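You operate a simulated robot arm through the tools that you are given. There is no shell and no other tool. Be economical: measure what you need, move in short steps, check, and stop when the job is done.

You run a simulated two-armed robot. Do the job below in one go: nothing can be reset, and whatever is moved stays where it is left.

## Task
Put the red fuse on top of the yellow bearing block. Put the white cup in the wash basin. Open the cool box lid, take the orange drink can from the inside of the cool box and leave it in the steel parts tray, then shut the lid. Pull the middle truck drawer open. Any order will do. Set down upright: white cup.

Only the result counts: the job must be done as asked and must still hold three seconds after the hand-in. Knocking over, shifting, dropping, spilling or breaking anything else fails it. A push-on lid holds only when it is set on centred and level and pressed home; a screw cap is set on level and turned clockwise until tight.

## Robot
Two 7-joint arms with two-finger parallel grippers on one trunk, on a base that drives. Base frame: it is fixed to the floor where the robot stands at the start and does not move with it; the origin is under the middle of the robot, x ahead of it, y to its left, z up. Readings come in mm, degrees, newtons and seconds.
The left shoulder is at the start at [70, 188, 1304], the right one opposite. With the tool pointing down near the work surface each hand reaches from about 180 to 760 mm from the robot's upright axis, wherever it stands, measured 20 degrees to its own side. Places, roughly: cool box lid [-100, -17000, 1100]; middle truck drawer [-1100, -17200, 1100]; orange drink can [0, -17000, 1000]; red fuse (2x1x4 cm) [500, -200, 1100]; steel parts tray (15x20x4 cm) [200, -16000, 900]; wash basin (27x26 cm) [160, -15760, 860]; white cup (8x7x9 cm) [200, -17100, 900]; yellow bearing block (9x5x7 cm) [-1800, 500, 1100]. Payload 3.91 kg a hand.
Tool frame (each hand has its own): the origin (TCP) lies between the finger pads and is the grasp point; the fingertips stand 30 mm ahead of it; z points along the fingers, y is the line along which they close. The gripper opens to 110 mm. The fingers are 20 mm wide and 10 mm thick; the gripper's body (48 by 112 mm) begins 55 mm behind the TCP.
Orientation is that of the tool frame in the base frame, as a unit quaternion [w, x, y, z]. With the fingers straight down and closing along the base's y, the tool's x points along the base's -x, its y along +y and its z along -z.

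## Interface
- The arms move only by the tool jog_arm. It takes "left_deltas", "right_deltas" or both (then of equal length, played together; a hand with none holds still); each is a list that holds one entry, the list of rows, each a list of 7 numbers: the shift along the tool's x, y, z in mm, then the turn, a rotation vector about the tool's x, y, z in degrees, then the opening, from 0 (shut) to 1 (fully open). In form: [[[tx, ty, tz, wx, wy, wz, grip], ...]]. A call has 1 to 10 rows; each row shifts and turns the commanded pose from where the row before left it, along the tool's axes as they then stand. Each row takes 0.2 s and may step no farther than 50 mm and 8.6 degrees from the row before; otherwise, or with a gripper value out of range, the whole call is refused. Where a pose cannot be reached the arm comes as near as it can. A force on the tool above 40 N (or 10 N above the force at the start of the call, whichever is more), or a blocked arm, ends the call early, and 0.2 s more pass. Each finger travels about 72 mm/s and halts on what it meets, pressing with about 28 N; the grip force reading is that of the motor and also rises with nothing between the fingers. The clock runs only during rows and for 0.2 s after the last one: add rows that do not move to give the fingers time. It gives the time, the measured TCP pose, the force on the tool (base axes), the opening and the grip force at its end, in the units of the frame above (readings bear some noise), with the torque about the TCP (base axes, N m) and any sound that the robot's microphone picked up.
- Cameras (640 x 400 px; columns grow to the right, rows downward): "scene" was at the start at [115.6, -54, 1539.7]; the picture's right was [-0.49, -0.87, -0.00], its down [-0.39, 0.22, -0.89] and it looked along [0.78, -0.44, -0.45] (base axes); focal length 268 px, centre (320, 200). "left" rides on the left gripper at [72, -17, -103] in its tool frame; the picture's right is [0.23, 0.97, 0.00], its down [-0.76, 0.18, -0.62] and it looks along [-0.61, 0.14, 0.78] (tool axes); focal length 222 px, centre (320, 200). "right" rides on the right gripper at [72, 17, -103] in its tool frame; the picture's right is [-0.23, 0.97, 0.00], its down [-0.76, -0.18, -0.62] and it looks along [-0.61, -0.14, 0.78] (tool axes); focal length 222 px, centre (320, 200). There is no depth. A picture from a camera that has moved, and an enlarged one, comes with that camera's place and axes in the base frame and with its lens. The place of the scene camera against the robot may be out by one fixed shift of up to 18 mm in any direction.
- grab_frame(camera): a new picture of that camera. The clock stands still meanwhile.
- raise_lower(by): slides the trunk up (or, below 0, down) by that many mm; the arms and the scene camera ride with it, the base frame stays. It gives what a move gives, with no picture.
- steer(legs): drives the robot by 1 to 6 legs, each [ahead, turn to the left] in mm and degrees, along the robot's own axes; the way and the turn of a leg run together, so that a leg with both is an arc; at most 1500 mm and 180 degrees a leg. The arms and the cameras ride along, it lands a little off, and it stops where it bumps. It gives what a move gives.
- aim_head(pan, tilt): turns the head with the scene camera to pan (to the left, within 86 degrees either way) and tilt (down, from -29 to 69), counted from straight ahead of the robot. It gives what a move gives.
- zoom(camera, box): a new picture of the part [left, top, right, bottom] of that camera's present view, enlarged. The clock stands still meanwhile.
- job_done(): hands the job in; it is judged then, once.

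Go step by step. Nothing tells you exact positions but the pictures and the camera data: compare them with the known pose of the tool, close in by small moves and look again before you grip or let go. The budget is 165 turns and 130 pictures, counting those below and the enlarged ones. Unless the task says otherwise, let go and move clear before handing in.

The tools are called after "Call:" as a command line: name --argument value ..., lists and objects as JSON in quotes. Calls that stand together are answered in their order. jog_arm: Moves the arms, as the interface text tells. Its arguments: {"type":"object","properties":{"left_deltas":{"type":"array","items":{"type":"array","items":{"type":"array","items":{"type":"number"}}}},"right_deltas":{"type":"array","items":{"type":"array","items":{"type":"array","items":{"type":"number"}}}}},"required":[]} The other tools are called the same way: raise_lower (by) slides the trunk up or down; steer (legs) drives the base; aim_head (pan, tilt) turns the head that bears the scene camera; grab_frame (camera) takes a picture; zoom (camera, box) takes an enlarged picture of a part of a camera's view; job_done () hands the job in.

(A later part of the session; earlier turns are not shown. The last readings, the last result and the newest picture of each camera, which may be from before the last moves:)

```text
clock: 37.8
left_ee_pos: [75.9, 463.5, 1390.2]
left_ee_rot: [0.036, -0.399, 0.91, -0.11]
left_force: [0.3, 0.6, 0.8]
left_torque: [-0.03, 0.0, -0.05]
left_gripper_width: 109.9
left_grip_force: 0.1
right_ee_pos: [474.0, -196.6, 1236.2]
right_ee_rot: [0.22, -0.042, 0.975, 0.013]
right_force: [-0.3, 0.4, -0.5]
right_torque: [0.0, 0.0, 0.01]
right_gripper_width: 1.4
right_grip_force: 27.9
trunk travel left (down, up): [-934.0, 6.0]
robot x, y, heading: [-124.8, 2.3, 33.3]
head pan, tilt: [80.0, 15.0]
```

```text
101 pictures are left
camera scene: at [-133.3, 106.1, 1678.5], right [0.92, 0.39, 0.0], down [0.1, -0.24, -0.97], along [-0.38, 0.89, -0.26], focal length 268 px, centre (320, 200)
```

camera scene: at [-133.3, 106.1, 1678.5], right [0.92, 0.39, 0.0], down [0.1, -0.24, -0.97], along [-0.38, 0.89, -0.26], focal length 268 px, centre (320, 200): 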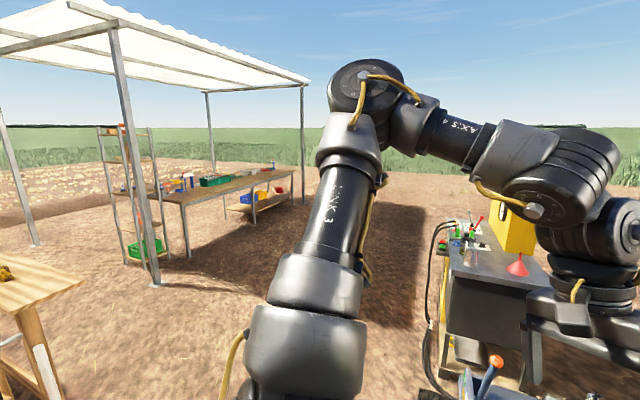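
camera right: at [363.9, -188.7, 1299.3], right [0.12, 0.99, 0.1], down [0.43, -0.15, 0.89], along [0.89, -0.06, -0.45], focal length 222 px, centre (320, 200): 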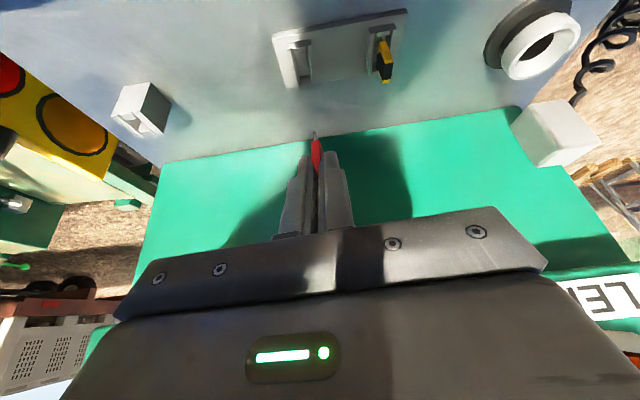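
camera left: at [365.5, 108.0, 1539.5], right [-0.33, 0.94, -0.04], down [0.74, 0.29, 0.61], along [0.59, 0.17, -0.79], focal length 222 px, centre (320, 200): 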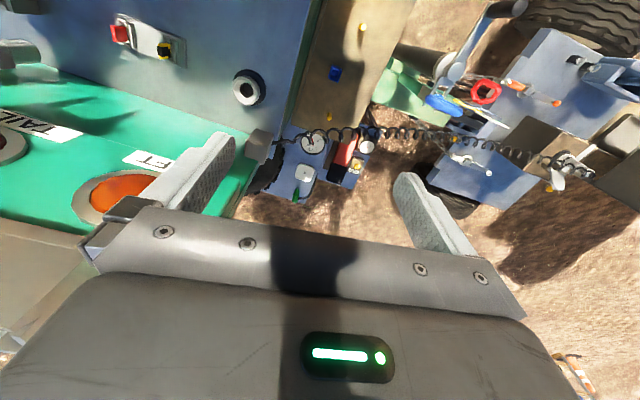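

The fuse is held securely by its head. The yellow block is on a wooden stand behind-left; I tuck the hand and turn toward it in place.

Call:
jog_arm --right_deltas '[[[21, 13, -28, 0, 0, 0, 0.0], [21, 13, -28, 0, 0, 0, 0.0], [21, 13, -28, 0, 0, 0, 0.0], [21, 13, -28, 0, 0, 0, 0.0], [21, 13, -28, 0, 0, 0, 0.0], [0, 0, 0, 0, 0, 0, 0.0]]]'

Call:
steer --legs '[[0, 128]]'

Call:
aim_head --pan 0 --tilt 25

Call:
grab_frame --camera "scene"

```text
clock: 39.2
left_ee_pos: [77.2, 463.5, 1389.1]
left_ee_rot: [0.036, -0.399, 0.91, -0.11]
left_force: [-0.8, 0.3, -0.3]
left_torque: [0.02, 0.02, 0.0]
left_gripper_width: 109.9
left_grip_force: 0.0
right_ee_pos: [434.2, -204.3, 1294.3]
right_ee_rot: [0.219, -0.043, 0.975, 0.015]
right_force: [0.2, -0.4, -0.4]
right_torque: [-0.01, 0.01, -0.01]
right_gripper_width: 1.5
right_grip_force: 27.8
right hand out of reach, approached as far as the arm can: row 1, 2, 3, 4, 5
trunk travel left (down, up): [-934.0, 6.0]
robot x, y, heading: [-124.7, 1.5, 33.3]
head pan, tilt: [80.0, 15.0]
```

```text
clock: 44.9
left_ee_pos: [-614.2, -114.4, 1390.0]
left_ee_rot: [-0.115, 0.992, -0.049, 0.016]
left_force: [0.2, -0.1, -0.3]
left_torque: [-0.01, 0.01, -0.01]
left_gripper_width: 110.2
left_grip_force: 0.1
right_ee_pos: [-297.4, 571.8, 1294.6]
right_ee_rot: [-0.084, 0.891, -0.397, -0.203]
right_force: [0.2, -0.7, 0.5]
right_torque: [-0.03, 0.03, 0.06]
right_gripper_width: 1.3
right_grip_force: 27.6
trunk travel left (down, up): [-934.0, 6.0]
robot x, y, heading: [-128.2, 4.9, 160.3]
head pan, tilt: [80.0, 15.0]
```

```text
clock: 46.4
left_ee_pos: [-614.8, -114.6, 1390.1]
left_ee_rot: [-0.115, 0.992, -0.05, 0.016]
left_force: [0.3, -0.6, 0.7]
left_torque: [-0.02, 0.0, 0.0]
left_gripper_width: 109.9
left_grip_force: 0.1
right_ee_pos: [-297.1, 571.0, 1294.9]
right_ee_rot: [-0.085, 0.892, -0.396, -0.203]
right_force: [0.2, -0.4, -0.3]
right_torque: [-0.03, 0.01, 0.01]
right_gripper_width: 1.4
right_grip_force: 28.2
trunk travel left (down, up): [-934.0, 6.0]
robot x, y, heading: [-129.4, 3.3, 160.4]
head pan, tilt: [0.0, 25.0]
```

```text
100 pictures are left
camera scene: at [-272.7, 41.3, 1662.3], right [0.34, 0.94, 0.0], down [0.4, -0.14, -0.91], along [-0.85, 0.31, -0.42], focal length 268 px, centre (320, 200)
```

scene: 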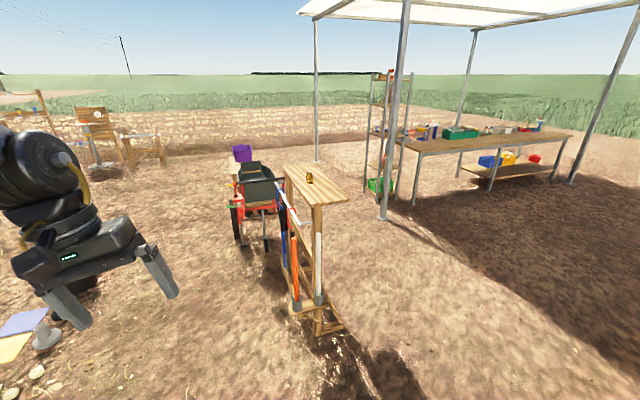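

Call:
zoom --camera "scene" --box '[220, 130, 380, 230]'

```text
4.00 times, centred on (300, 180) of scene
camera zoom: at [-272.7, 41.3, 1662.3], right [0.34, 0.94, 0.0], down [0.4, -0.14, -0.91], along [-0.85, 0.31, -0.42], focal length 1071 px, centre (400, 280)
```

zoom: 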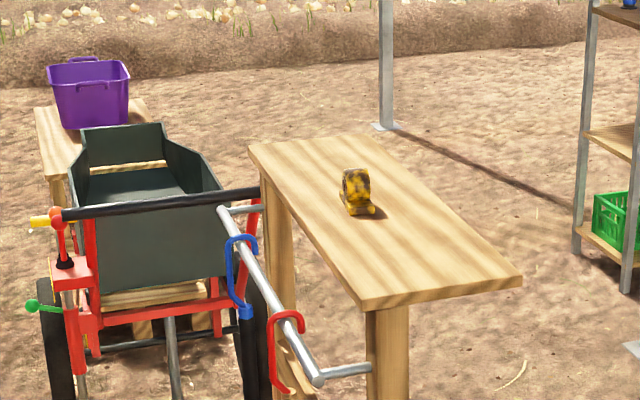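

The block sits at about [-1750,510] on a table (top ≈1060) spanning x -2120..-1430, y 410..640. I'll approach from its +y side facing -y.

Call:
steer --legs '[[0, -32], [1400, 0], [0, 52], [500, 0], [0, 90]]'

Call:
aim_head --pan -25 --tilt 38

Call:
grab_frame --camera "scene"

Call:
grab_frame --camera "right"

```text
clock: 63.5
left_ee_pos: [-1213.5, 690.6, 1392.5]
left_ee_rot: [-0.082, 0.634, 0.764, -0.083]
left_force: [-0.1, 0.1, 0.8]
left_torque: [0.02, 0.0, 0.03]
left_gripper_width: 110.0
left_grip_force: 0.0
right_ee_pos: [-1961.6, 803.5, 1295.0]
right_ee_rot: [0.11, 0.852, 0.476, -0.189]
right_force: [-0.3, 0.3, 0.6]
right_torque: [0.0, 0.01, 0.01]
right_gripper_width: 1.4
right_grip_force: 27.9
trunk travel left (down, up): [-934.0, 6.0]
robot x, y, heading: [-1463.5, 1126.4, -93.3]
head pan, tilt: [0.0, 25.0]
```

```text
clock: 64.4
left_ee_pos: [-1213.0, 690.2, 1391.6]
left_ee_rot: [-0.082, 0.635, 0.764, -0.083]
left_force: [0.9, 0.2, 0.2]
left_torque: [-0.02, -0.01, 0.02]
left_gripper_width: 109.9
left_grip_force: 0.1
right_ee_pos: [-1959.9, 802.8, 1295.5]
right_ee_rot: [0.112, 0.852, 0.476, -0.19]
right_force: [-0.1, -0.3, 1.1]
right_torque: [-0.01, 0.0, 0.01]
right_gripper_width: 1.7
right_grip_force: 28.0
trunk travel left (down, up): [-934.0, 6.0]
robot x, y, heading: [-1461.5, 1131.0, -93.6]
head pan, tilt: [-25.0, 38.0]
```

```text
98 pictures are left
camera scene: at [-1520.4, 994.0, 1642.0], right [-0.88, 0.48, 0.0], down [0.29, 0.54, -0.79], along [-0.38, -0.69, -0.62], focal length 268 px, centre (320, 200)
```

scene: 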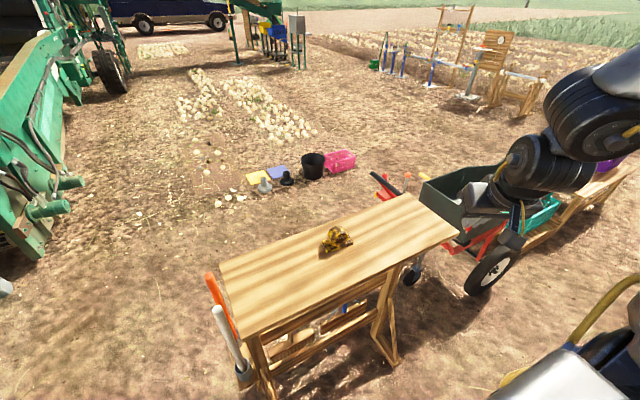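

```text
97 pictures are left
camera right: at [-1887.2, 888.2, 1357.1], right [0.72, -0.68, 0.11], down [-0.38, -0.26, 0.89], along [-0.58, -0.68, -0.45], focal length 222 px, centre (320, 200)
```

right: 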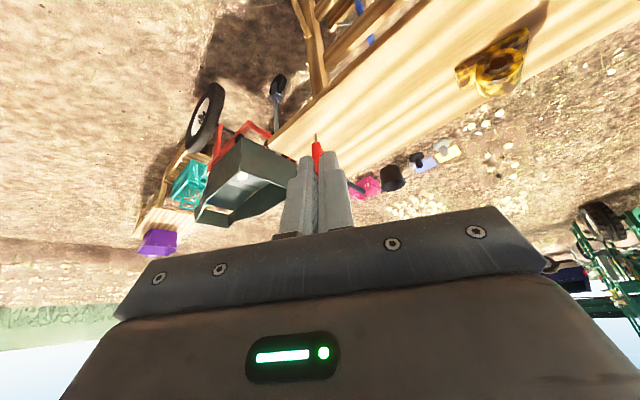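

Call:
zoom --camera "scene" --box '[280, 200, 400, 275]'

Call:
zoom --camera "right" --box '[430, 0, 590, 100]'

```text
5.33 times, centred on (340, 238) of scene
camera zoom: at [-1520.4, 994.0, 1642.0], right [-0.88, 0.48, 0.0], down [0.29, 0.54, -0.79], along [-0.38, -0.69, -0.62], focal length 1428 px, centre (213, 0)
```

zoom: 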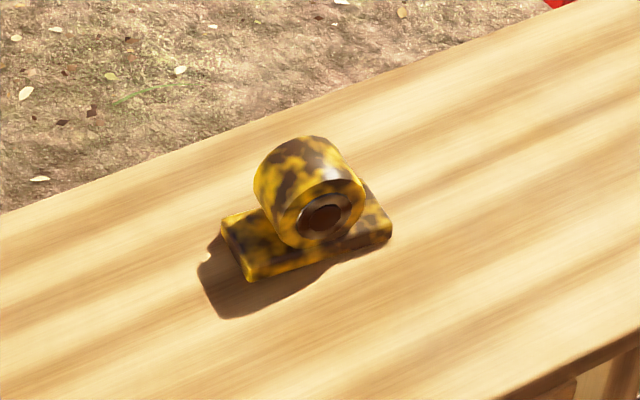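

```text
4.00 times, centred on (510, 50) of right
camera zoom: at [-1887.2, 888.2, 1357.1], right [0.72, -0.68, 0.11], down [-0.38, -0.26, 0.89], along [-0.58, -0.68, -0.45], focal length 888 px, centre (-440, 800)
```

zoom: 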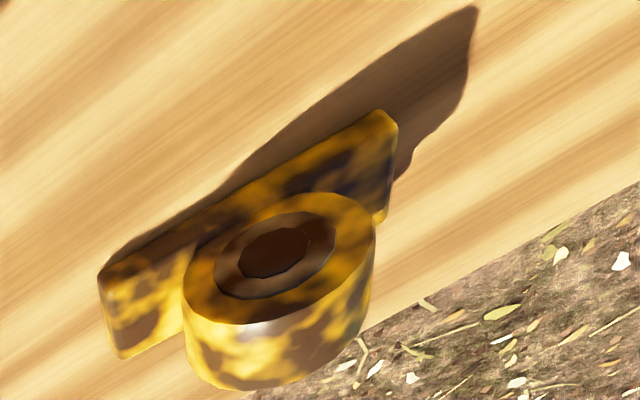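

The block is a pillow block with a round housing on top, so the fuse should lie flat across it. I'll move closer, turn the hand counter-clockwise (its free direction), and go over the free table area for a regrasp.

Call:
steer --legs '[[100, 0]]'

Call:
jog_arm --right_deltas '[[[0, 0, 0, -3.2, 0, -6.8, 0], [0, 0, 0, -3.2, 0, -6.8, 0], [0, 0, 0, -3.2, 0, -6.8, 0], [0, 0, 0, -3.2, 0, -6.8, 0], [0, 0, 0, -3.2, 0, -6.8, 0], [0, 0, 0, -3.2, 0, -6.8, 0], [0, 0, 0, -3.2, 0, -6.8, 0], [0, 0, 0, -3.2, 0, -6.8, 0], [0, 0, 0, 0, 0, 0, 0]]]'

Call:
jog_arm --right_deltas '[[[-26.6, 25, 22, 0, 0, 0, 0], [-26.6, 25, 22, 0, 0, 0, 0], [-26.6, 25, 22, 0, 0, 0, 0], [-26.6, 25, 22, 0, 0, 0, 0], [-26.6, 25, 22, 0, 0, 0, 0], [-26.6, 25, 22, 0, 0, 0, 0], [-26.6, 25, 22, 0, 0, 0, 0], [0, 0, 0, 0, 0, 0, 0]]]'

Call:
grab_frame --camera "scene"

Call:
grab_frame --camera "right"

```text
clock: 65.6
left_ee_pos: [-1217.6, 605.5, 1396.4]
left_ee_rot: [-0.079, 0.635, 0.763, -0.087]
left_force: [0.3, 1.3, -0.1]
left_torque: [-0.07, 0.04, 0.01]
left_gripper_width: 110.0
left_grip_force: 0.1
right_ee_pos: [-1965.4, 718.2, 1298.1]
right_ee_rot: [0.116, 0.851, 0.474, -0.193]
right_force: [0.7, 0.8, -0.2]
right_torque: [-0.1, -0.01, 0.0]
right_gripper_width: 1.7
right_grip_force: 28.2
trunk travel left (down, up): [-934.0, 6.0]
robot x, y, heading: [-1466.6, 1030.0, -93.2]
head pan, tilt: [-25.0, 38.0]
```

```text
clock: 67.6
left_ee_pos: [-1220.0, 592.6, 1392.2]
left_ee_rot: [-0.081, 0.634, 0.764, -0.085]
left_force: [-0.3, -1.2, 0.0]
left_torque: [0.0, -0.02, 0.0]
left_gripper_width: 110.0
left_grip_force: 0.1
right_ee_pos: [-1965.0, 703.5, 1295.0]
right_ee_rot: [0.192, 0.498, 0.838, -0.113]
right_force: [1.0, -0.4, -0.5]
right_torque: [-0.02, -0.02, 0.01]
right_gripper_width: 1.8
right_grip_force: 28.0
trunk travel left (down, up): [-934.0, 6.0]
robot x, y, heading: [-1467.1, 1029.1, -93.6]
head pan, tilt: [-25.0, 38.0]
```

```text
clock: 69.4
left_ee_pos: [-1220.6, 591.7, 1392.8]
left_ee_rot: [-0.081, 0.634, 0.764, -0.084]
left_force: [0.0, -0.5, 0.7]
left_torque: [-0.04, 0.0, 0.02]
left_gripper_width: 109.8
left_grip_force: 0.0
right_ee_pos: [-1700.4, 578.9, 1235.2]
right_ee_rot: [0.193, 0.498, 0.838, -0.112]
right_force: [-0.1, -0.6, 0.2]
right_torque: [0.0, -0.04, -0.03]
right_gripper_width: 1.4
right_grip_force: 27.9
trunk travel left (down, up): [-934.0, 6.0]
robot x, y, heading: [-1467.3, 1027.9, -93.6]
head pan, tilt: [-25.0, 38.0]
```

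```text
94 pictures are left
camera scene: at [-1528.2, 894.5, 1641.9], right [-0.88, 0.48, 0.0], down [0.29, 0.54, -0.79], along [-0.38, -0.69, -0.62], focal length 268 px, centre (320, 200)
```

scene: 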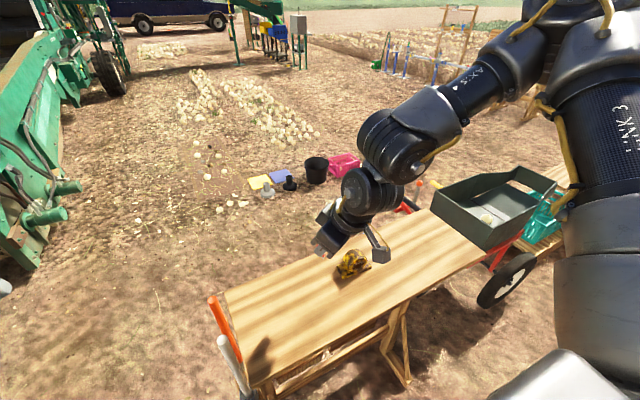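

```text
93 pictures are left
camera right: at [-1737.8, 682.6, 1297.6], right [0.95, 0.29, 0.1], down [0.04, -0.45, 0.89], along [0.3, -0.85, -0.44], focal length 222 px, centre (320, 200)
```

right: 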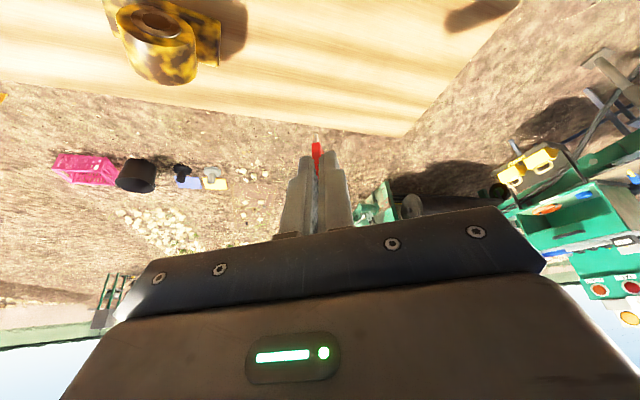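

The arm tracks well here. I shift 90 mm away from the block, roll the hand 40° so the fuse leans toward lying flat, and look.

Call:
jog_arm --right_deltas '[[[-25.5, 34.5, 12.5, 0, 0, 0, 0], [-25.5, 34.5, 12.5, 0, 0, 0, 0], [0, 0, 0, -7.2, 0.2, 3.4, 0], [0, 0, 0, -7.2, 0.2, 3.4, 0], [0, 0, 0, -7.2, 0.2, 3.4, 0], [0, 0, 0, -7.2, 0.2, 3.4, 0], [0, 0, 0, -7.2, 0.2, 3.4, 0], [0, 0, 0, 0, 0, 0, 0]]]'

Call:
zoom --camera "scene" --box '[200, 150, 440, 300]'

Call:
grab_frame --camera "right"

```text
clock: 71.2
left_ee_pos: [-1218.0, 592.4, 1391.6]
left_ee_rot: [-0.082, 0.634, 0.764, -0.083]
left_force: [0.5, -1.1, -0.3]
left_torque: [0.0, -0.01, -0.02]
left_gripper_width: 109.9
left_grip_force: 0.1
right_ee_pos: [-1656.9, 570.2, 1233.7]
right_ee_rot: [0.342, 0.532, 0.752, 0.185]
right_force: [0.0, 0.6, -0.5]
right_torque: [-0.03, -0.02, 0.02]
right_gripper_width: 1.6
right_grip_force: 28.1
right hand out of reach, approached as far as the arm can: row 2
trunk travel left (down, up): [-934.0, 6.0]
robot x, y, heading: [-1466.2, 1032.5, -93.6]
head pan, tilt: [-25.0, 38.0]
```

```text
2.67 times, centred on (320, 225) of scene
camera zoom: at [-1526.0, 893.4, 1641.8], right [-0.88, 0.48, 0.0], down [0.29, 0.54, -0.79], along [-0.38, -0.69, -0.62], focal length 714 px, centre (320, 133)
```

zoom: 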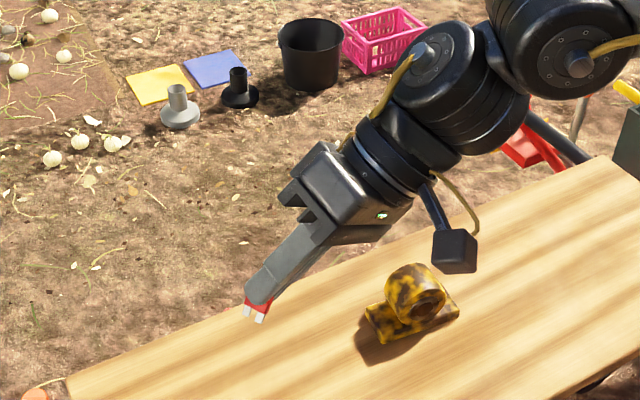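

```text
91 pictures are left
camera right: at [-1732.8, 654.1, 1293.5], right [0.7, 0.15, 0.7], down [-0.41, -0.72, 0.56], along [0.58, -0.68, -0.44], focal length 222 px, centre (320, 200)
```

right: 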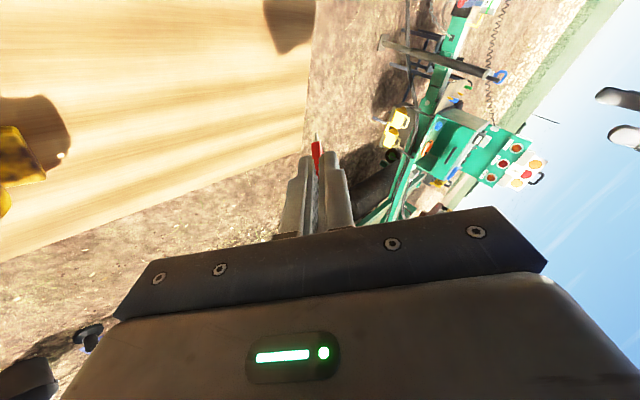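

I see the blade fuse with two prongs. Now I lower it towards the table.

Call:
jog_arm --right_deltas '[[[10.6, -21.4, 23.2, 0, 0, 0, 0], [10.6, -21.4, 23.2, 0, 0, 0, 0], [10.6, -21.4, 23.2, 0, 0, 0, 0], [0, 0, 0, 0, 0, 0, 0]]]'

Call:
zoom --camera "scene" --box '[220, 180, 380, 280]'

Call:
zoom --camera "right" --box '[200, 0, 440, 150]'

```text
clock: 72.2
left_ee_pos: [-1219.4, 593.1, 1393.0]
left_ee_rot: [-0.082, 0.635, 0.763, -0.084]
left_force: [0.2, -0.5, 1.2]
left_torque: [0.01, -0.01, 0.03]
left_gripper_width: 110.1
left_grip_force: 0.1
right_ee_pos: [-1661.7, 576.4, 1139.8]
right_ee_rot: [0.344, 0.532, 0.752, 0.183]
right_force: [0.2, -0.2, -0.4]
right_torque: [0.03, 0.0, 0.0]
right_gripper_width: 1.5
right_grip_force: 28.3
right hand out of reach, approached as far as the arm can: row 3
trunk travel left (down, up): [-934.0, 6.0]
robot x, y, heading: [-1468.5, 1030.0, -93.8]
head pan, tilt: [-25.0, 38.0]
```

```text
4.00 times, centred on (300, 230) of scene
camera zoom: at [-1527.7, 895.5, 1642.0], right [-0.88, 0.48, 0.0], down [0.29, 0.54, -0.79], along [-0.38, -0.69, -0.62], focal length 1071 px, centre (400, 80)
```

zoom: 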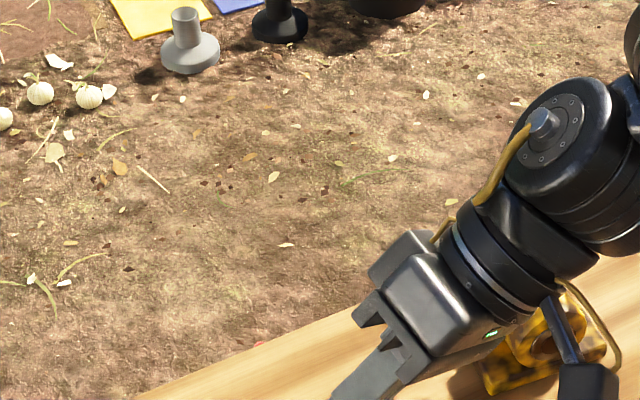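

```text
2.67 times, centred on (320, 75) of right
camera zoom: at [-1737.3, 658.9, 1198.4], right [0.7, 0.15, 0.7], down [-0.41, -0.71, 0.57], along [0.58, -0.68, -0.44], focal length 592 px, centre (320, 533)
```

zoom: 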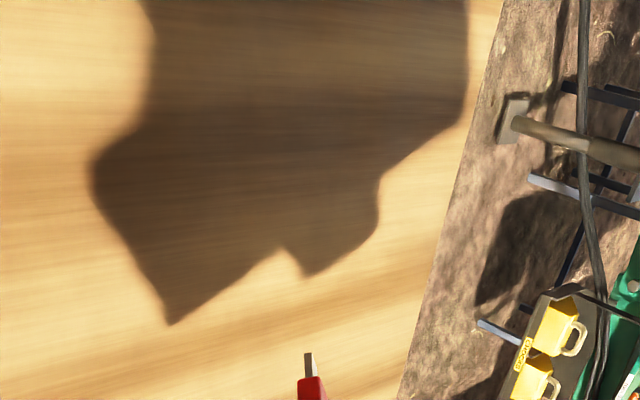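

Call:
jog_arm --right_deltas '[[[5.3, -10.7, 11.6, 0, 0, 0, 0], [5.3, -10.7, 11.6, 0, 0, 0, 0], [0, 0, 0, 0, 0, 0, 0]]]'

Call:
aim_head --pan -20 --tilt 48

Call:
zoom --camera "scene" --box '[200, 130, 440, 280]'

```text
clock: 73.0
left_ee_pos: [-1219.3, 590.8, 1392.0]
left_ee_rot: [-0.083, 0.635, 0.764, -0.084]
left_force: [1.3, 0.0, -0.2]
left_torque: [-0.01, -0.02, 0.03]
left_gripper_width: 109.9
left_grip_force: 0.0
right_ee_pos: [-1674.1, 584.3, 1129.3]
right_ee_rot: [0.343, 0.532, 0.752, 0.183]
right_force: [0.2, 0.2, 0.8]
right_torque: [-0.01, -0.04, -0.01]
right_gripper_width: 1.3
right_grip_force: 28.3
right hand out of reach, approached as far as the arm can: row 1, 2
trunk travel left (down, up): [-934.0, 6.0]
robot x, y, heading: [-1465.4, 1025.8, -93.4]
head pan, tilt: [-25.0, 38.0]
```

```text
clock: 73.7
left_ee_pos: [-1219.2, 590.1, 1391.5]
left_ee_rot: [-0.082, 0.635, 0.764, -0.084]
left_force: [-0.8, 0.5, 0.1]
left_torque: [-0.03, -0.03, -0.03]
left_gripper_width: 110.1
left_grip_force: 0.0
right_ee_pos: [-1674.4, 583.8, 1129.4]
right_ee_rot: [0.343, 0.532, 0.752, 0.183]
right_force: [1.1, 0.6, -0.9]
right_torque: [-0.04, 0.0, -0.03]
right_gripper_width: 1.5
right_grip_force: 28.2
trunk travel left (down, up): [-934.0, 6.0]
robot x, y, heading: [-1465.1, 1028.1, -93.4]
head pan, tilt: [-20.0, 48.0]
```

```text
2.67 times, centred on (320, 205) of scene
camera zoom: at [-1516.9, 897.8, 1627.5], right [-0.92, 0.4, 0.0], down [0.3, 0.68, -0.67], along [-0.27, -0.61, -0.74], focal length 714 px, centre (320, 187)
```

zoom: 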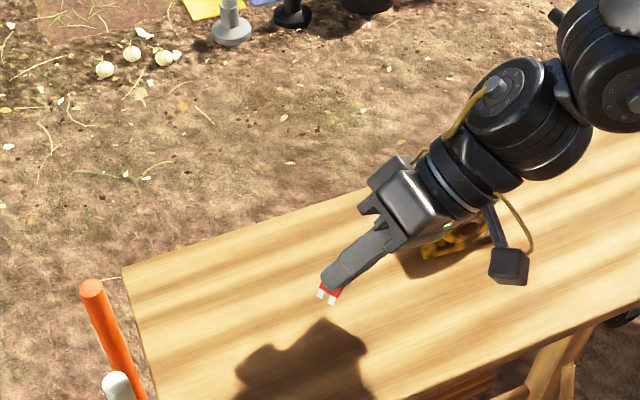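

By triangulating the table corner, the table top is near z≈1023. I lower with the trunk rather than the arm.

Call:
raise_lower --by -55

Call:
zoom --camera "scene" --box '[240, 170, 400, 270]'

Call:
zoom --camera "right" --box '[200, 50, 440, 200]'

```text
clock: 74.6
left_ee_pos: [-1219.4, 590.1, 1337.2]
left_ee_rot: [-0.082, 0.634, 0.764, -0.083]
left_force: [0.1, -0.1, 0.2]
left_torque: [-0.05, 0.04, 0.0]
left_gripper_width: 110.0
left_grip_force: 0.1
right_ee_pos: [-1673.8, 583.4, 1074.8]
right_ee_rot: [0.343, 0.532, 0.752, 0.184]
right_force: [-0.1, -0.4, -0.8]
right_torque: [0.0, 0.0, -0.02]
right_gripper_width: 1.6
right_grip_force: 27.8
trunk travel left (down, up): [-879.0, 61.0]
robot x, y, heading: [-1468.1, 1031.6, -93.5]
head pan, tilt: [-20.0, 48.0]
```

```text
4.00 times, centred on (320, 220) of scene
camera zoom: at [-1517.0, 898.6, 1572.5], right [-0.92, 0.4, 0.0], down [0.3, 0.68, -0.67], along [-0.27, -0.61, -0.74], focal length 1071 px, centre (320, 120)
```

zoom: 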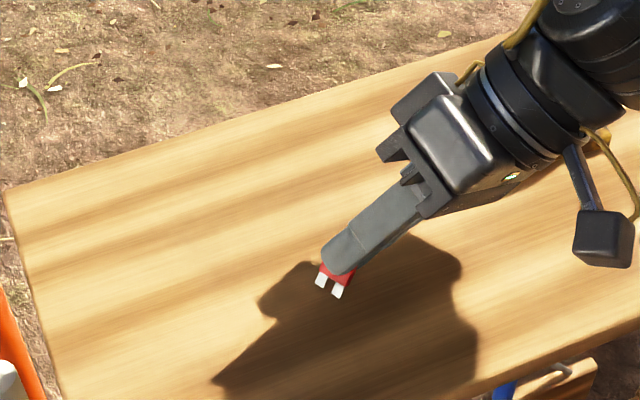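

```text
2.67 times, centred on (320, 125) of right
camera zoom: at [-1749.2, 666.9, 1134.7], right [0.7, 0.15, 0.7], down [-0.41, -0.71, 0.57], along [0.58, -0.68, -0.44], focal length 592 px, centre (320, 400)
```

zoom: 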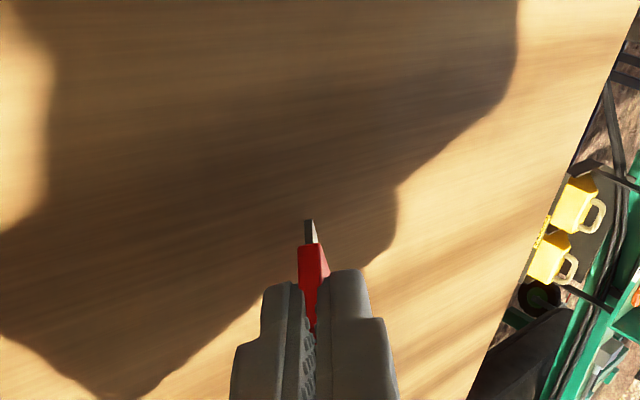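

Call:
raise_lower --by -10

Call:
raise_lower --by -5

Call:
zoom --camera "right" --box '[200, 50, 440, 200]'

```text
clock: 75.2
left_ee_pos: [-1219.1, 592.0, 1328.0]
left_ee_rot: [-0.082, 0.636, 0.763, -0.084]
left_force: [0.8, 0.1, -0.6]
left_torque: [0.03, 0.02, 0.01]
left_gripper_width: 109.8
left_grip_force: 0.1
right_ee_pos: [-1671.3, 583.6, 1070.9]
right_ee_rot: [0.351, 0.529, 0.751, 0.183]
right_force: [-4.4, 6.6, 16.6]
right_torque: [0.24, -0.17, 0.17]
right_gripper_width: 0.7
right_grip_force: 28.1
trunk travel left (down, up): [-869.0, 71.0]
robot x, y, heading: [-1466.9, 1028.3, -93.4]
head pan, tilt: [-20.0, 48.0]
stopped: the force on the tool passed its limit at 42 N (the readings are from after the stop); the commanded pose is now the measured one
```

```text
clock: 75.7
left_ee_pos: [-1220.2, 593.3, 1323.6]
left_ee_rot: [-0.082, 0.636, 0.763, -0.084]
left_force: [0.6, -0.6, -0.2]
left_torque: [0.02, 0.01, -0.02]
left_gripper_width: 110.2
left_grip_force: 0.1
right_ee_pos: [-1669.8, 581.7, 1070.9]
right_ee_rot: [0.357, 0.526, 0.75, 0.181]
right_force: [-5.0, 10.9, 20.3]
right_torque: [0.48, -0.32, 0.22]
right_gripper_width: 0.2
right_grip_force: 27.8
trunk travel left (down, up): [-865.0, 75.0]
robot x, y, heading: [-1466.4, 1029.8, -93.6]
head pan, tilt: [-20.0, 48.0]
stopped: the force on the tool passed its limit at 42 N (the readings are from after the stop); the commanded pose is now the measured one
```

```text
2.67 times, centred on (320, 125) of right
camera zoom: at [-1746.4, 665.1, 1126.8], right [0.69, 0.16, 0.71], down [-0.42, -0.7, 0.57], along [0.59, -0.69, -0.41], focal length 592 px, centre (320, 400)
```

zoom: 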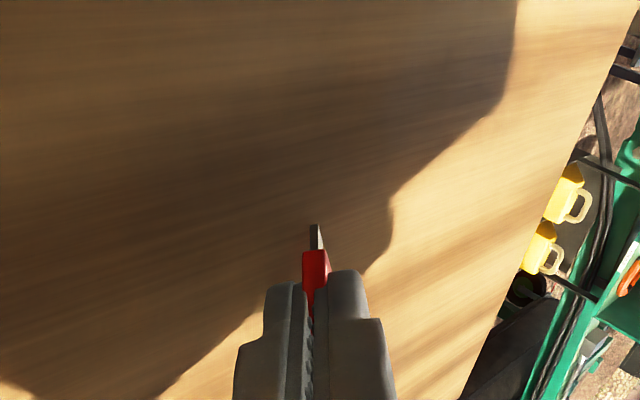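

Prongs touch the table (TCP 1071). I relieve a bit and open slightly so the fuse tips flat, then back away.

Call:
raise_lower --by 3

Call:
jog_arm --right_deltas '[[[0, 0, 0, 0, 0, 0, 0.12], [0, 0, 0, 0, 0, 0, 0.12], [0, 0, 0, 0, 0, 0, 0.12]]]'

Call:
zoom --camera "right" --box '[200, 50, 440, 200]'

Call:
zoom --camera "scene" --box '[280, 170, 400, 245]'

```text
clock: 76.3
left_ee_pos: [-1220.4, 591.6, 1326.1]
left_ee_rot: [-0.082, 0.635, 0.763, -0.083]
left_force: [-0.5, -0.4, 0.0]
left_torque: [-0.02, -0.01, 0.03]
left_gripper_width: 109.7
left_grip_force: 0.1
right_ee_pos: [-1672.5, 577.5, 1071.1]
right_ee_rot: [0.354, 0.528, 0.75, 0.181]
right_force: [1.4, 0.8, 4.3]
right_torque: [0.02, -0.13, 0.01]
right_gripper_width: 1.1
right_grip_force: 27.7
trunk travel left (down, up): [-868.0, 72.0]
robot x, y, heading: [-1465.9, 1033.4, -93.6]
head pan, tilt: [-20.0, 48.0]
```

```text
clock: 77.1
left_ee_pos: [-1217.3, 591.7, 1325.4]
left_ee_rot: [-0.082, 0.636, 0.763, -0.085]
left_force: [-0.9, 0.0, 0.1]
left_torque: [-0.01, 0.0, -0.01]
left_gripper_width: 109.8
left_grip_force: 0.0
right_ee_pos: [-1669.7, 578.5, 1073.1]
right_ee_rot: [0.356, 0.527, 0.751, 0.179]
right_force: [2.4, 1.3, 11.6]
right_torque: [0.04, -0.27, 0.06]
right_gripper_width: 8.1
right_grip_force: 0.1
trunk travel left (down, up): [-868.0, 72.0]
robot x, y, heading: [-1467.3, 1024.8, -93.6]
head pan, tilt: [-20.0, 48.0]
```

```text
2.67 times, centred on (320, 125) of right
camera zoom: at [-1745.0, 663.2, 1129.4], right [0.69, 0.16, 0.7], down [-0.42, -0.7, 0.57], along [0.59, -0.69, -0.42], focal length 592 px, centre (320, 400)
```

zoom: 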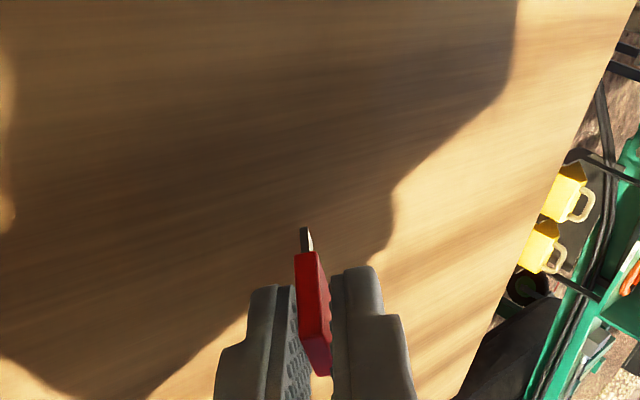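

```text
5.33 times, centred on (340, 208) of scene
camera zoom: at [-1515.2, 899.9, 1561.5], right [-0.92, 0.4, 0.0], down [0.3, 0.68, -0.67], along [-0.27, -0.61, -0.74], focal length 1428 px, centre (213, 160)
```

zoom: 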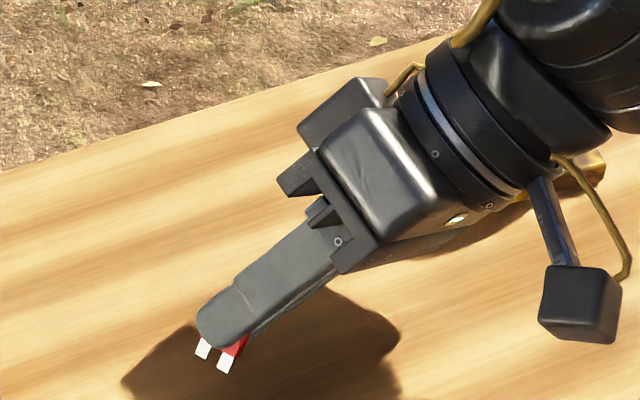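

The fuse now rests on the lower finger; I draw the fingers back along their axis so it settles on the table.

Call:
jog_arm --right_deltas '[[[0, 0, -10, 0, 0, 0, 0.2], [0, 0, -15, 0, 0, 0, 0.2], [0, 0, -20, 0, 0, 0, 0.2], [0, 0, -35, 0, 0, 0, 0.2], [0, 0, -40, 0, 0, 0, 0.2], [0, 0, 0, 0, 0, 0, 0.2]]]'

Call:
grab_frame --camera "right"

Call:
zoom --camera "scene" --box '[240, 150, 400, 250]'

```text
clock: 78.5
left_ee_pos: [-1220.0, 591.5, 1324.7]
left_ee_rot: [-0.081, 0.635, 0.764, -0.084]
left_force: [1.6, -0.6, -0.3]
left_torque: [0.02, 0.03, 0.0]
left_gripper_width: 109.9
left_grip_force: 0.0
right_ee_pos: [-1755.7, 592.6, 1152.6]
right_ee_rot: [0.354, 0.527, 0.751, 0.181]
right_force: [0.3, 0.3, -0.3]
right_torque: [0.01, 0.01, 0.0]
right_gripper_width: 22.2
right_grip_force: 0.0
trunk travel left (down, up): [-868.0, 72.0]
robot x, y, heading: [-1466.6, 1027.0, -93.3]
head pan, tilt: [-20.0, 48.0]
```

```text
82 pictures are left
camera right: at [-1832.2, 677.0, 1209.7], right [0.69, 0.16, 0.71], down [-0.42, -0.7, 0.57], along [0.59, -0.69, -0.42], focal length 222 px, centre (320, 200)
```

right: 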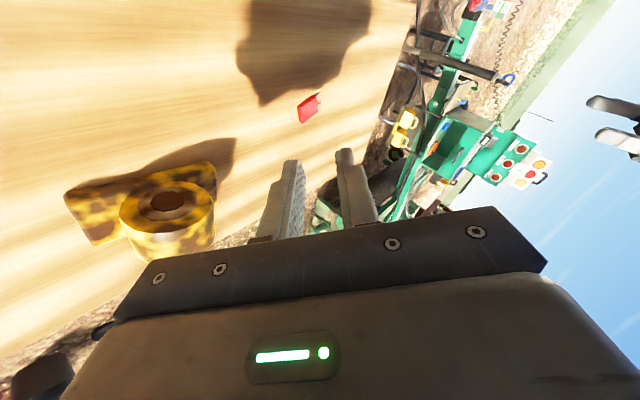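

```text
4.00 times, centred on (320, 200) of scene
camera zoom: at [-1516.2, 897.2, 1561.1], right [-0.92, 0.4, 0.0], down [0.3, 0.68, -0.67], along [-0.27, -0.61, -0.74], focal length 1071 px, centre (320, 200)
```

zoom: 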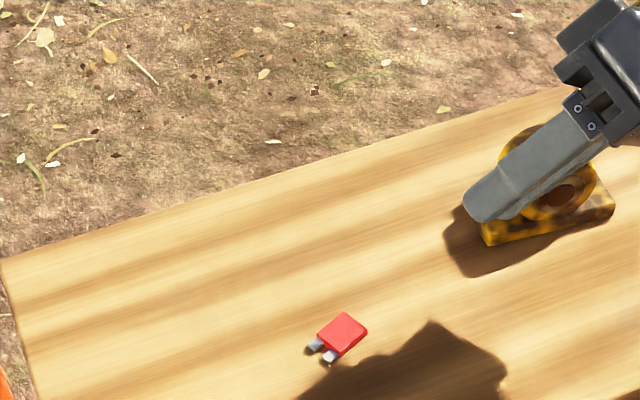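

The fuse lies flat at about [-1662,579], prongs toward bearing ≈18°. I raise the hand over it and turn it straight down to close across the 20 mm width.

Call:
jog_arm --right_deltas '[[[-18.7, 36.7, 4, 0, 0, 0, 0.4], [-18.7, 36.7, 4, 0, 0, 0, 0.4], [-18.7, 36.7, 4, 0, 0, 0, 0.4], [0, 0, 0, 1.34, 4.08, -6.9, 0.4], [0, 0, 0, 1.34, 4.08, -6.9, 0.4], [0, 0, 0, 1.34, 4.08, -6.9, 0.4], [0, 0, 0, 1.34, 4.08, -6.9, 0.4], [0, 0, 0, 1.34, 4.08, -6.9, 0.4], [0, 0, 0, 1.34, 4.08, -6.9, 0.4], [0, 0, 0, 1.34, 4.08, -6.9, 0.4]]]'

Call:
jog_arm --right_deltas '[[[0, 0, 0, 1.34, 4.08, -6.9, 0.4], [0, 0, 0, 1.34, 4.08, -6.9, 0.4], [0, 0, 0, 1.34, 4.08, -6.9, 0.4], [0, 0, 0, 1.34, 4.08, -6.9, 0.4], [0, 0, 0, 1.34, 4.08, -6.9, 0.4], [0, 0, 0, 0, 0, 0, 0.4]]]'

Call:
grab_frame --camera "right"

```text
clock: 80.7
left_ee_pos: [-1218.5, 590.1, 1325.3]
left_ee_rot: [-0.082, 0.635, 0.763, -0.084]
left_force: [0.5, 0.9, 0.3]
left_torque: [-0.03, 0.03, 0.0]
left_gripper_width: 110.2
left_grip_force: 0.1
right_ee_pos: [-1665.0, 578.5, 1233.6]
right_ee_rot: [0.162, 0.144, 0.973, 0.083]
right_force: [0.2, -1.0, -1.4]
right_torque: [-0.08, 0.01, 0.02]
right_gripper_width: 44.0
right_grip_force: 0.1
trunk travel left (down, up): [-868.0, 72.0]
robot x, y, heading: [-1467.5, 1026.2, -93.7]
head pan, tilt: [-20.0, 48.0]
```

```text
clock: 82.1
left_ee_pos: [-1218.7, 590.5, 1325.4]
left_ee_rot: [-0.083, 0.636, 0.763, -0.084]
left_force: [0.2, 0.1, 0.7]
left_torque: [0.02, 0.02, 0.03]
left_gripper_width: 110.2
left_grip_force: 0.1
right_ee_pos: [-1707.8, 598.3, 1232.9]
right_ee_rot: [0.001, -0.156, 0.988, -0.002]
right_force: [-0.8, 0.8, 0.1]
right_torque: [-0.03, -0.01, 0.0]
right_gripper_width: 43.8
right_grip_force: 0.0
right hand out of reach, approached as far as the arm can: row 2, 3, 4, 5
trunk travel left (down, up): [-868.0, 72.0]
robot x, y, heading: [-1468.5, 1030.6, -93.5]
head pan, tilt: [-20.0, 48.0]
```

```text
80 pictures are left
camera right: at [-1781.6, 592.9, 1336.0], right [-0.08, 1.0, 0.0], down [0.78, 0.07, 0.63], along [0.62, 0.05, -0.78], focal length 222 px, centre (320, 200)
```

right: 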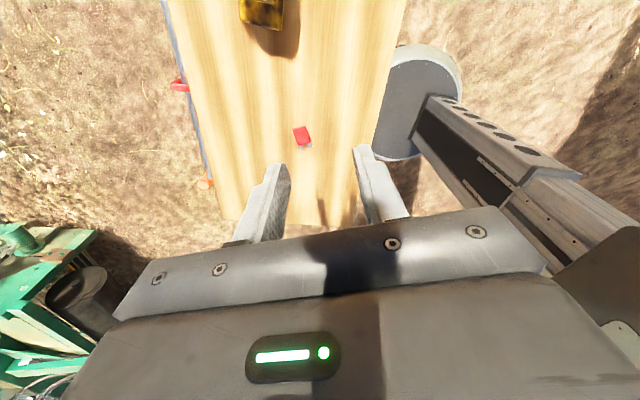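

I need ~45 mm more to +x; turning the robot 6° left carries the hand right over the fuse.

Call:
steer --legs '[[0, 6]]'

Call:
zoom --camera "right" --box '[200, 50, 440, 200]'

```text
clock: 83.0
left_ee_pos: [-1179.9, 620.1, 1327.1]
left_ee_rot: [-0.076, 0.594, 0.796, -0.085]
left_force: [1.2, 0.3, -0.1]
left_torque: [0.03, -0.03, 0.03]
left_gripper_width: 110.4
left_grip_force: 0.2
right_ee_pos: [-1665.9, 574.9, 1232.2]
right_ee_rot: [0.003, -0.207, 0.978, -0.002]
right_force: [-0.7, 0.2, -0.3]
right_torque: [0.01, -0.01, -0.01]
right_gripper_width: 44.1
right_grip_force: 0.0
trunk travel left (down, up): [-868.0, 72.0]
robot x, y, heading: [-1468.4, 1029.5, -87.7]
head pan, tilt: [-20.0, 48.0]
```

```text
2.67 times, centred on (320, 125) of right
camera zoom: at [-1737.7, 561.4, 1334.8], right [-0.19, 0.98, 0.0], down [0.76, 0.15, 0.63], along [0.62, 0.11, -0.78], focal length 592 px, centre (320, 400)
```

zoom: 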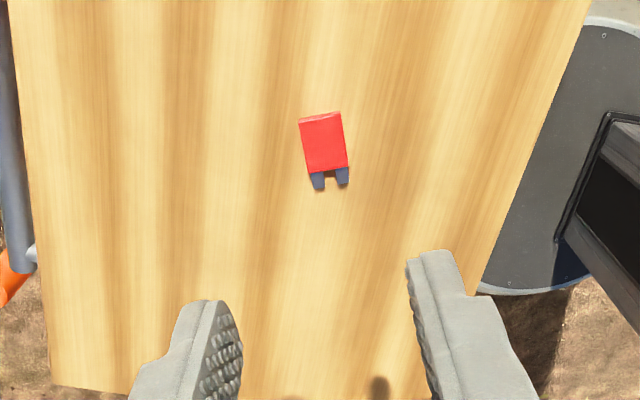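

Fuse head centre ≈ [-1657,576], axis bearing 18.7°. Small correction, then lower by trunk.

Call:
jog_arm --right_deltas '[[[-9, -2, 0, 0, 0, 5, 0.4], [0, 0, 0, 0, 0, 0, 0.4]]]'

Call:
raise_lower --by -130

Call:
zoom --camera "right" --box '[200, 50, 440, 200]'

```text
clock: 83.6
left_ee_pos: [-1177.1, 619.9, 1326.2]
left_ee_rot: [-0.077, 0.594, 0.796, -0.087]
left_force: [-0.7, 0.4, 0.5]
left_torque: [0.01, 0.01, 0.02]
left_gripper_width: 110.1
left_grip_force: 0.2
right_ee_pos: [-1661.0, 577.5, 1231.7]
right_ee_rot: [0.004, -0.163, 0.987, -0.002]
right_force: [-0.5, 0.1, 0.0]
right_torque: [0.01, 0.02, -0.03]
right_gripper_width: 44.0
right_grip_force: 0.1
right hand out of reach, approached as far as the arm can: row 1
trunk travel left (down, up): [-868.0, 72.0]
robot x, y, heading: [-1465.4, 1029.2, -87.1]
head pan, tilt: [-20.0, 48.0]
```

```text
clock: 85.2
left_ee_pos: [-1174.5, 620.8, 1196.5]
left_ee_rot: [-0.078, 0.594, 0.796, -0.088]
left_force: [0.3, 0.3, 0.2]
left_torque: [0.02, 0.01, -0.01]
left_gripper_width: 110.2
left_grip_force: 0.0
right_ee_pos: [-1659.0, 578.2, 1102.5]
right_ee_rot: [0.002, -0.164, 0.986, -0.003]
right_force: [-1.1, -0.1, 0.6]
right_torque: [-0.01, 0.03, 0.03]
right_gripper_width: 43.9
right_grip_force: 0.0
trunk travel left (down, up): [-738.0, 202.0]
robot x, y, heading: [-1471.1, 1028.2, -87.5]
head pan, tilt: [-20.0, 48.0]
```

```text
2.67 times, centred on (320, 125) of right
camera zoom: at [-1732.5, 571.6, 1205.3], right [-0.1, 0.99, 0.0], down [0.77, 0.08, 0.63], along [0.63, 0.06, -0.78], focal length 592 px, centre (320, 400)
```

zoom: 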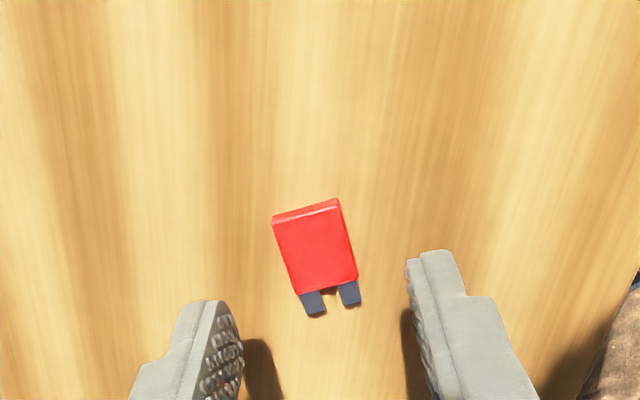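

Well aligned. Lower on to near the table, feeling for contact.

Call:
raise_lower --by -27

Call:
raise_lower --by -3

Call:
zoom --camera "right" --box '[200, 50, 440, 200]'

```text
clock: 85.9
left_ee_pos: [-1174.4, 621.1, 1169.9]
left_ee_rot: [-0.078, 0.594, 0.796, -0.088]
left_force: [-0.4, 0.0, 0.4]
left_torque: [0.04, 0.01, -0.02]
left_gripper_width: 110.1
left_grip_force: 0.0
right_ee_pos: [-1659.8, 576.8, 1075.0]
right_ee_rot: [0.002, -0.164, 0.986, -0.002]
right_force: [0.0, -0.3, 0.4]
right_torque: [-0.01, 0.01, 0.02]
right_gripper_width: 44.0
right_grip_force: 0.2
trunk travel left (down, up): [-711.0, 229.0]
robot x, y, heading: [-1468.9, 1027.9, -87.3]
head pan, tilt: [-20.0, 48.0]
```

```text
clock: 86.4
left_ee_pos: [-1174.7, 619.6, 1165.3]
left_ee_rot: [-0.077, 0.594, 0.796, -0.087]
left_force: [0.6, -0.5, 0.0]
left_torque: [-0.01, 0.01, 0.01]
left_gripper_width: 110.0
left_grip_force: 0.1
right_ee_pos: [-1660.0, 578.3, 1072.5]
right_ee_rot: [0.003, -0.165, 0.986, -0.001]
right_force: [-0.7, -0.8, -0.9]
right_torque: [-0.01, 0.01, -0.04]
right_gripper_width: 44.1
right_grip_force: 0.0
trunk travel left (down, up): [-708.0, 232.0]
robot x, y, heading: [-1470.1, 1029.0, -87.5]
head pan, tilt: [-20.0, 48.0]
```

```text
2.67 times, centred on (320, 125) of right
camera zoom: at [-1732.6, 571.4, 1175.1], right [-0.1, 0.99, 0.0], down [0.77, 0.08, 0.63], along [0.63, 0.06, -0.78], focal length 592 px, centre (320, 400)
```

zoom: 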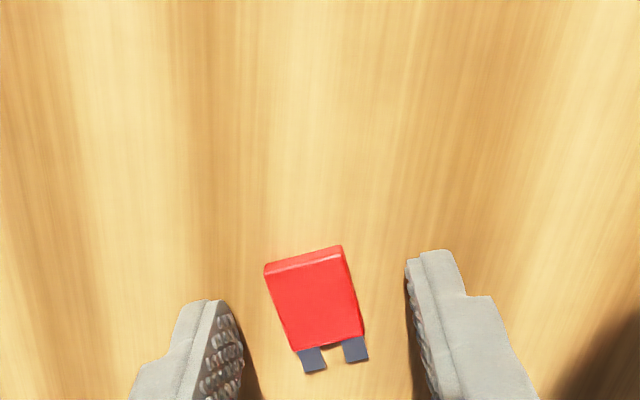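

Call:
raise_lower --by -4

Call:
raise_lower --by -4

Call:
raise_lower --by -4

```text
clock: 87.0
left_ee_pos: [-1174.3, 622.6, 1163.6]
left_ee_rot: [-0.077, 0.594, 0.796, -0.088]
left_force: [0.5, -0.4, 0.4]
left_torque: [0.02, 0.03, 0.0]
left_gripper_width: 109.7
left_grip_force: 0.0
right_ee_pos: [-1659.2, 579.6, 1069.8]
right_ee_rot: [0.004, -0.164, 0.986, -0.004]
right_force: [-4.4, -2.8, 24.8]
right_torque: [0.47, 0.57, 0.21]
right_gripper_width: 43.7
right_grip_force: 0.0
trunk travel left (down, up): [-704.0, 236.0]
robot x, y, heading: [-1468.0, 1028.7, -87.5]
head pan, tilt: [-20.0, 48.0]
```

```text
clock: 87.3
left_ee_pos: [-1175.8, 621.3, 1161.7]
left_ee_rot: [-0.079, 0.594, 0.795, -0.089]
left_force: [0.7, 0.2, 0.0]
left_torque: [0.0, -0.01, 0.03]
left_gripper_width: 110.0
left_grip_force: 0.0
right_ee_pos: [-1658.5, 578.5, 1070.3]
right_ee_rot: [0.004, -0.163, 0.987, -0.005]
right_force: [-1.1, 3.1, 10.7]
right_torque: [0.44, 0.2, -0.06]
right_gripper_width: 45.6
right_grip_force: 1.8
trunk travel left (down, up): [-703.0, 237.0]
robot x, y, heading: [-1467.1, 1028.1, -87.6]
head pan, tilt: [-20.0, 48.0]
stopped: the force on the tool passed its limit at 48 N (the readings are from after the stop); the commanded pose is now the measured one
```

```text
clock: 87.7
left_ee_pos: [-1173.8, 621.6, 1159.0]
left_ee_rot: [-0.079, 0.594, 0.796, -0.088]
left_force: [0.0, -0.6, -1.0]
left_torque: [0.01, 0.03, 0.01]
left_gripper_width: 110.0
left_grip_force: 0.1
right_ee_pos: [-1658.7, 576.8, 1070.3]
right_ee_rot: [0.003, -0.163, 0.987, -0.008]
right_force: [1.0, 6.1, 14.6]
right_torque: [0.65, 0.24, -0.04]
right_gripper_width: 46.7
right_grip_force: 2.9
trunk travel left (down, up): [-700.0, 240.0]
robot x, y, heading: [-1467.1, 1029.7, -87.6]
head pan, tilt: [-20.0, 48.0]
stopped: the force on the tool passed its limit at 45 N (the readings are from after the stop); the commanded pose is now the measured one
```

Table contact at TCP 1070 (table ≈1040). Raise slightly, close on the fuse, and lift.

Call:
raise_lower --by 4

Call:
jog_arm --right_deltas '[[[0, 0, 0, 0, 0, 0, 0.1], [0, 0, 0, 0, 0, 0, 0.1], [0, 0, 0, 0, 0, 0, 0.05], [0, 0, 0, 0, 0, 0, 0.05]]]'

Call:
zoom --camera "right" --box '[200, 50, 440, 200]'

```text
clock: 88.3
left_ee_pos: [-1174.8, 619.6, 1162.4]
left_ee_rot: [-0.078, 0.594, 0.795, -0.088]
left_force: [-0.4, 0.6, 0.1]
left_torque: [-0.02, -0.01, 0.0]
left_gripper_width: 110.0
left_grip_force: 0.1
right_ee_pos: [-1661.2, 576.0, 1073.0]
right_ee_rot: [0.003, -0.163, 0.987, -0.007]
right_force: [0.4, 0.5, -0.3]
right_torque: [0.01, -0.01, 0.01]
right_gripper_width: 44.1
right_grip_force: 0.2
trunk travel left (down, up): [-704.0, 236.0]
robot x, y, heading: [-1470.5, 1024.7, -87.5]
head pan, tilt: [-20.0, 48.0]
```

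```text
clock: 89.3
left_ee_pos: [-1174.2, 620.0, 1162.8]
left_ee_rot: [-0.079, 0.595, 0.795, -0.088]
left_force: [0.9, 0.2, -0.2]
left_torque: [-0.01, -0.01, -0.01]
left_gripper_width: 110.2
left_grip_force: 0.0
right_ee_pos: [-1660.7, 576.6, 1073.2]
right_ee_rot: [0.003, -0.163, 0.987, -0.008]
right_force: [-0.4, -1.1, 0.6]
right_torque: [-0.01, -0.02, 0.01]
right_gripper_width: 15.8
right_grip_force: 28.0
trunk travel left (down, up): [-704.0, 236.0]
robot x, y, heading: [-1468.2, 1029.6, -87.3]
head pan, tilt: [-20.0, 48.0]
```

```text
2.67 times, centred on (320, 125) of right
camera zoom: at [-1733.3, 570.9, 1176.1], right [-0.1, 1.0, -0.02], down [0.77, 0.09, 0.63], along [0.63, 0.05, -0.78], focal length 592 px, centre (320, 400)
```

zoom: 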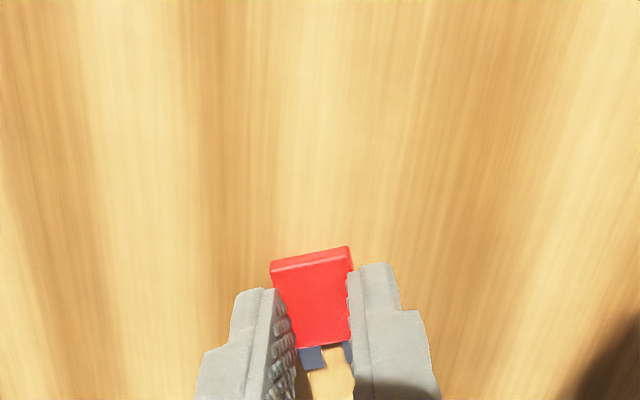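

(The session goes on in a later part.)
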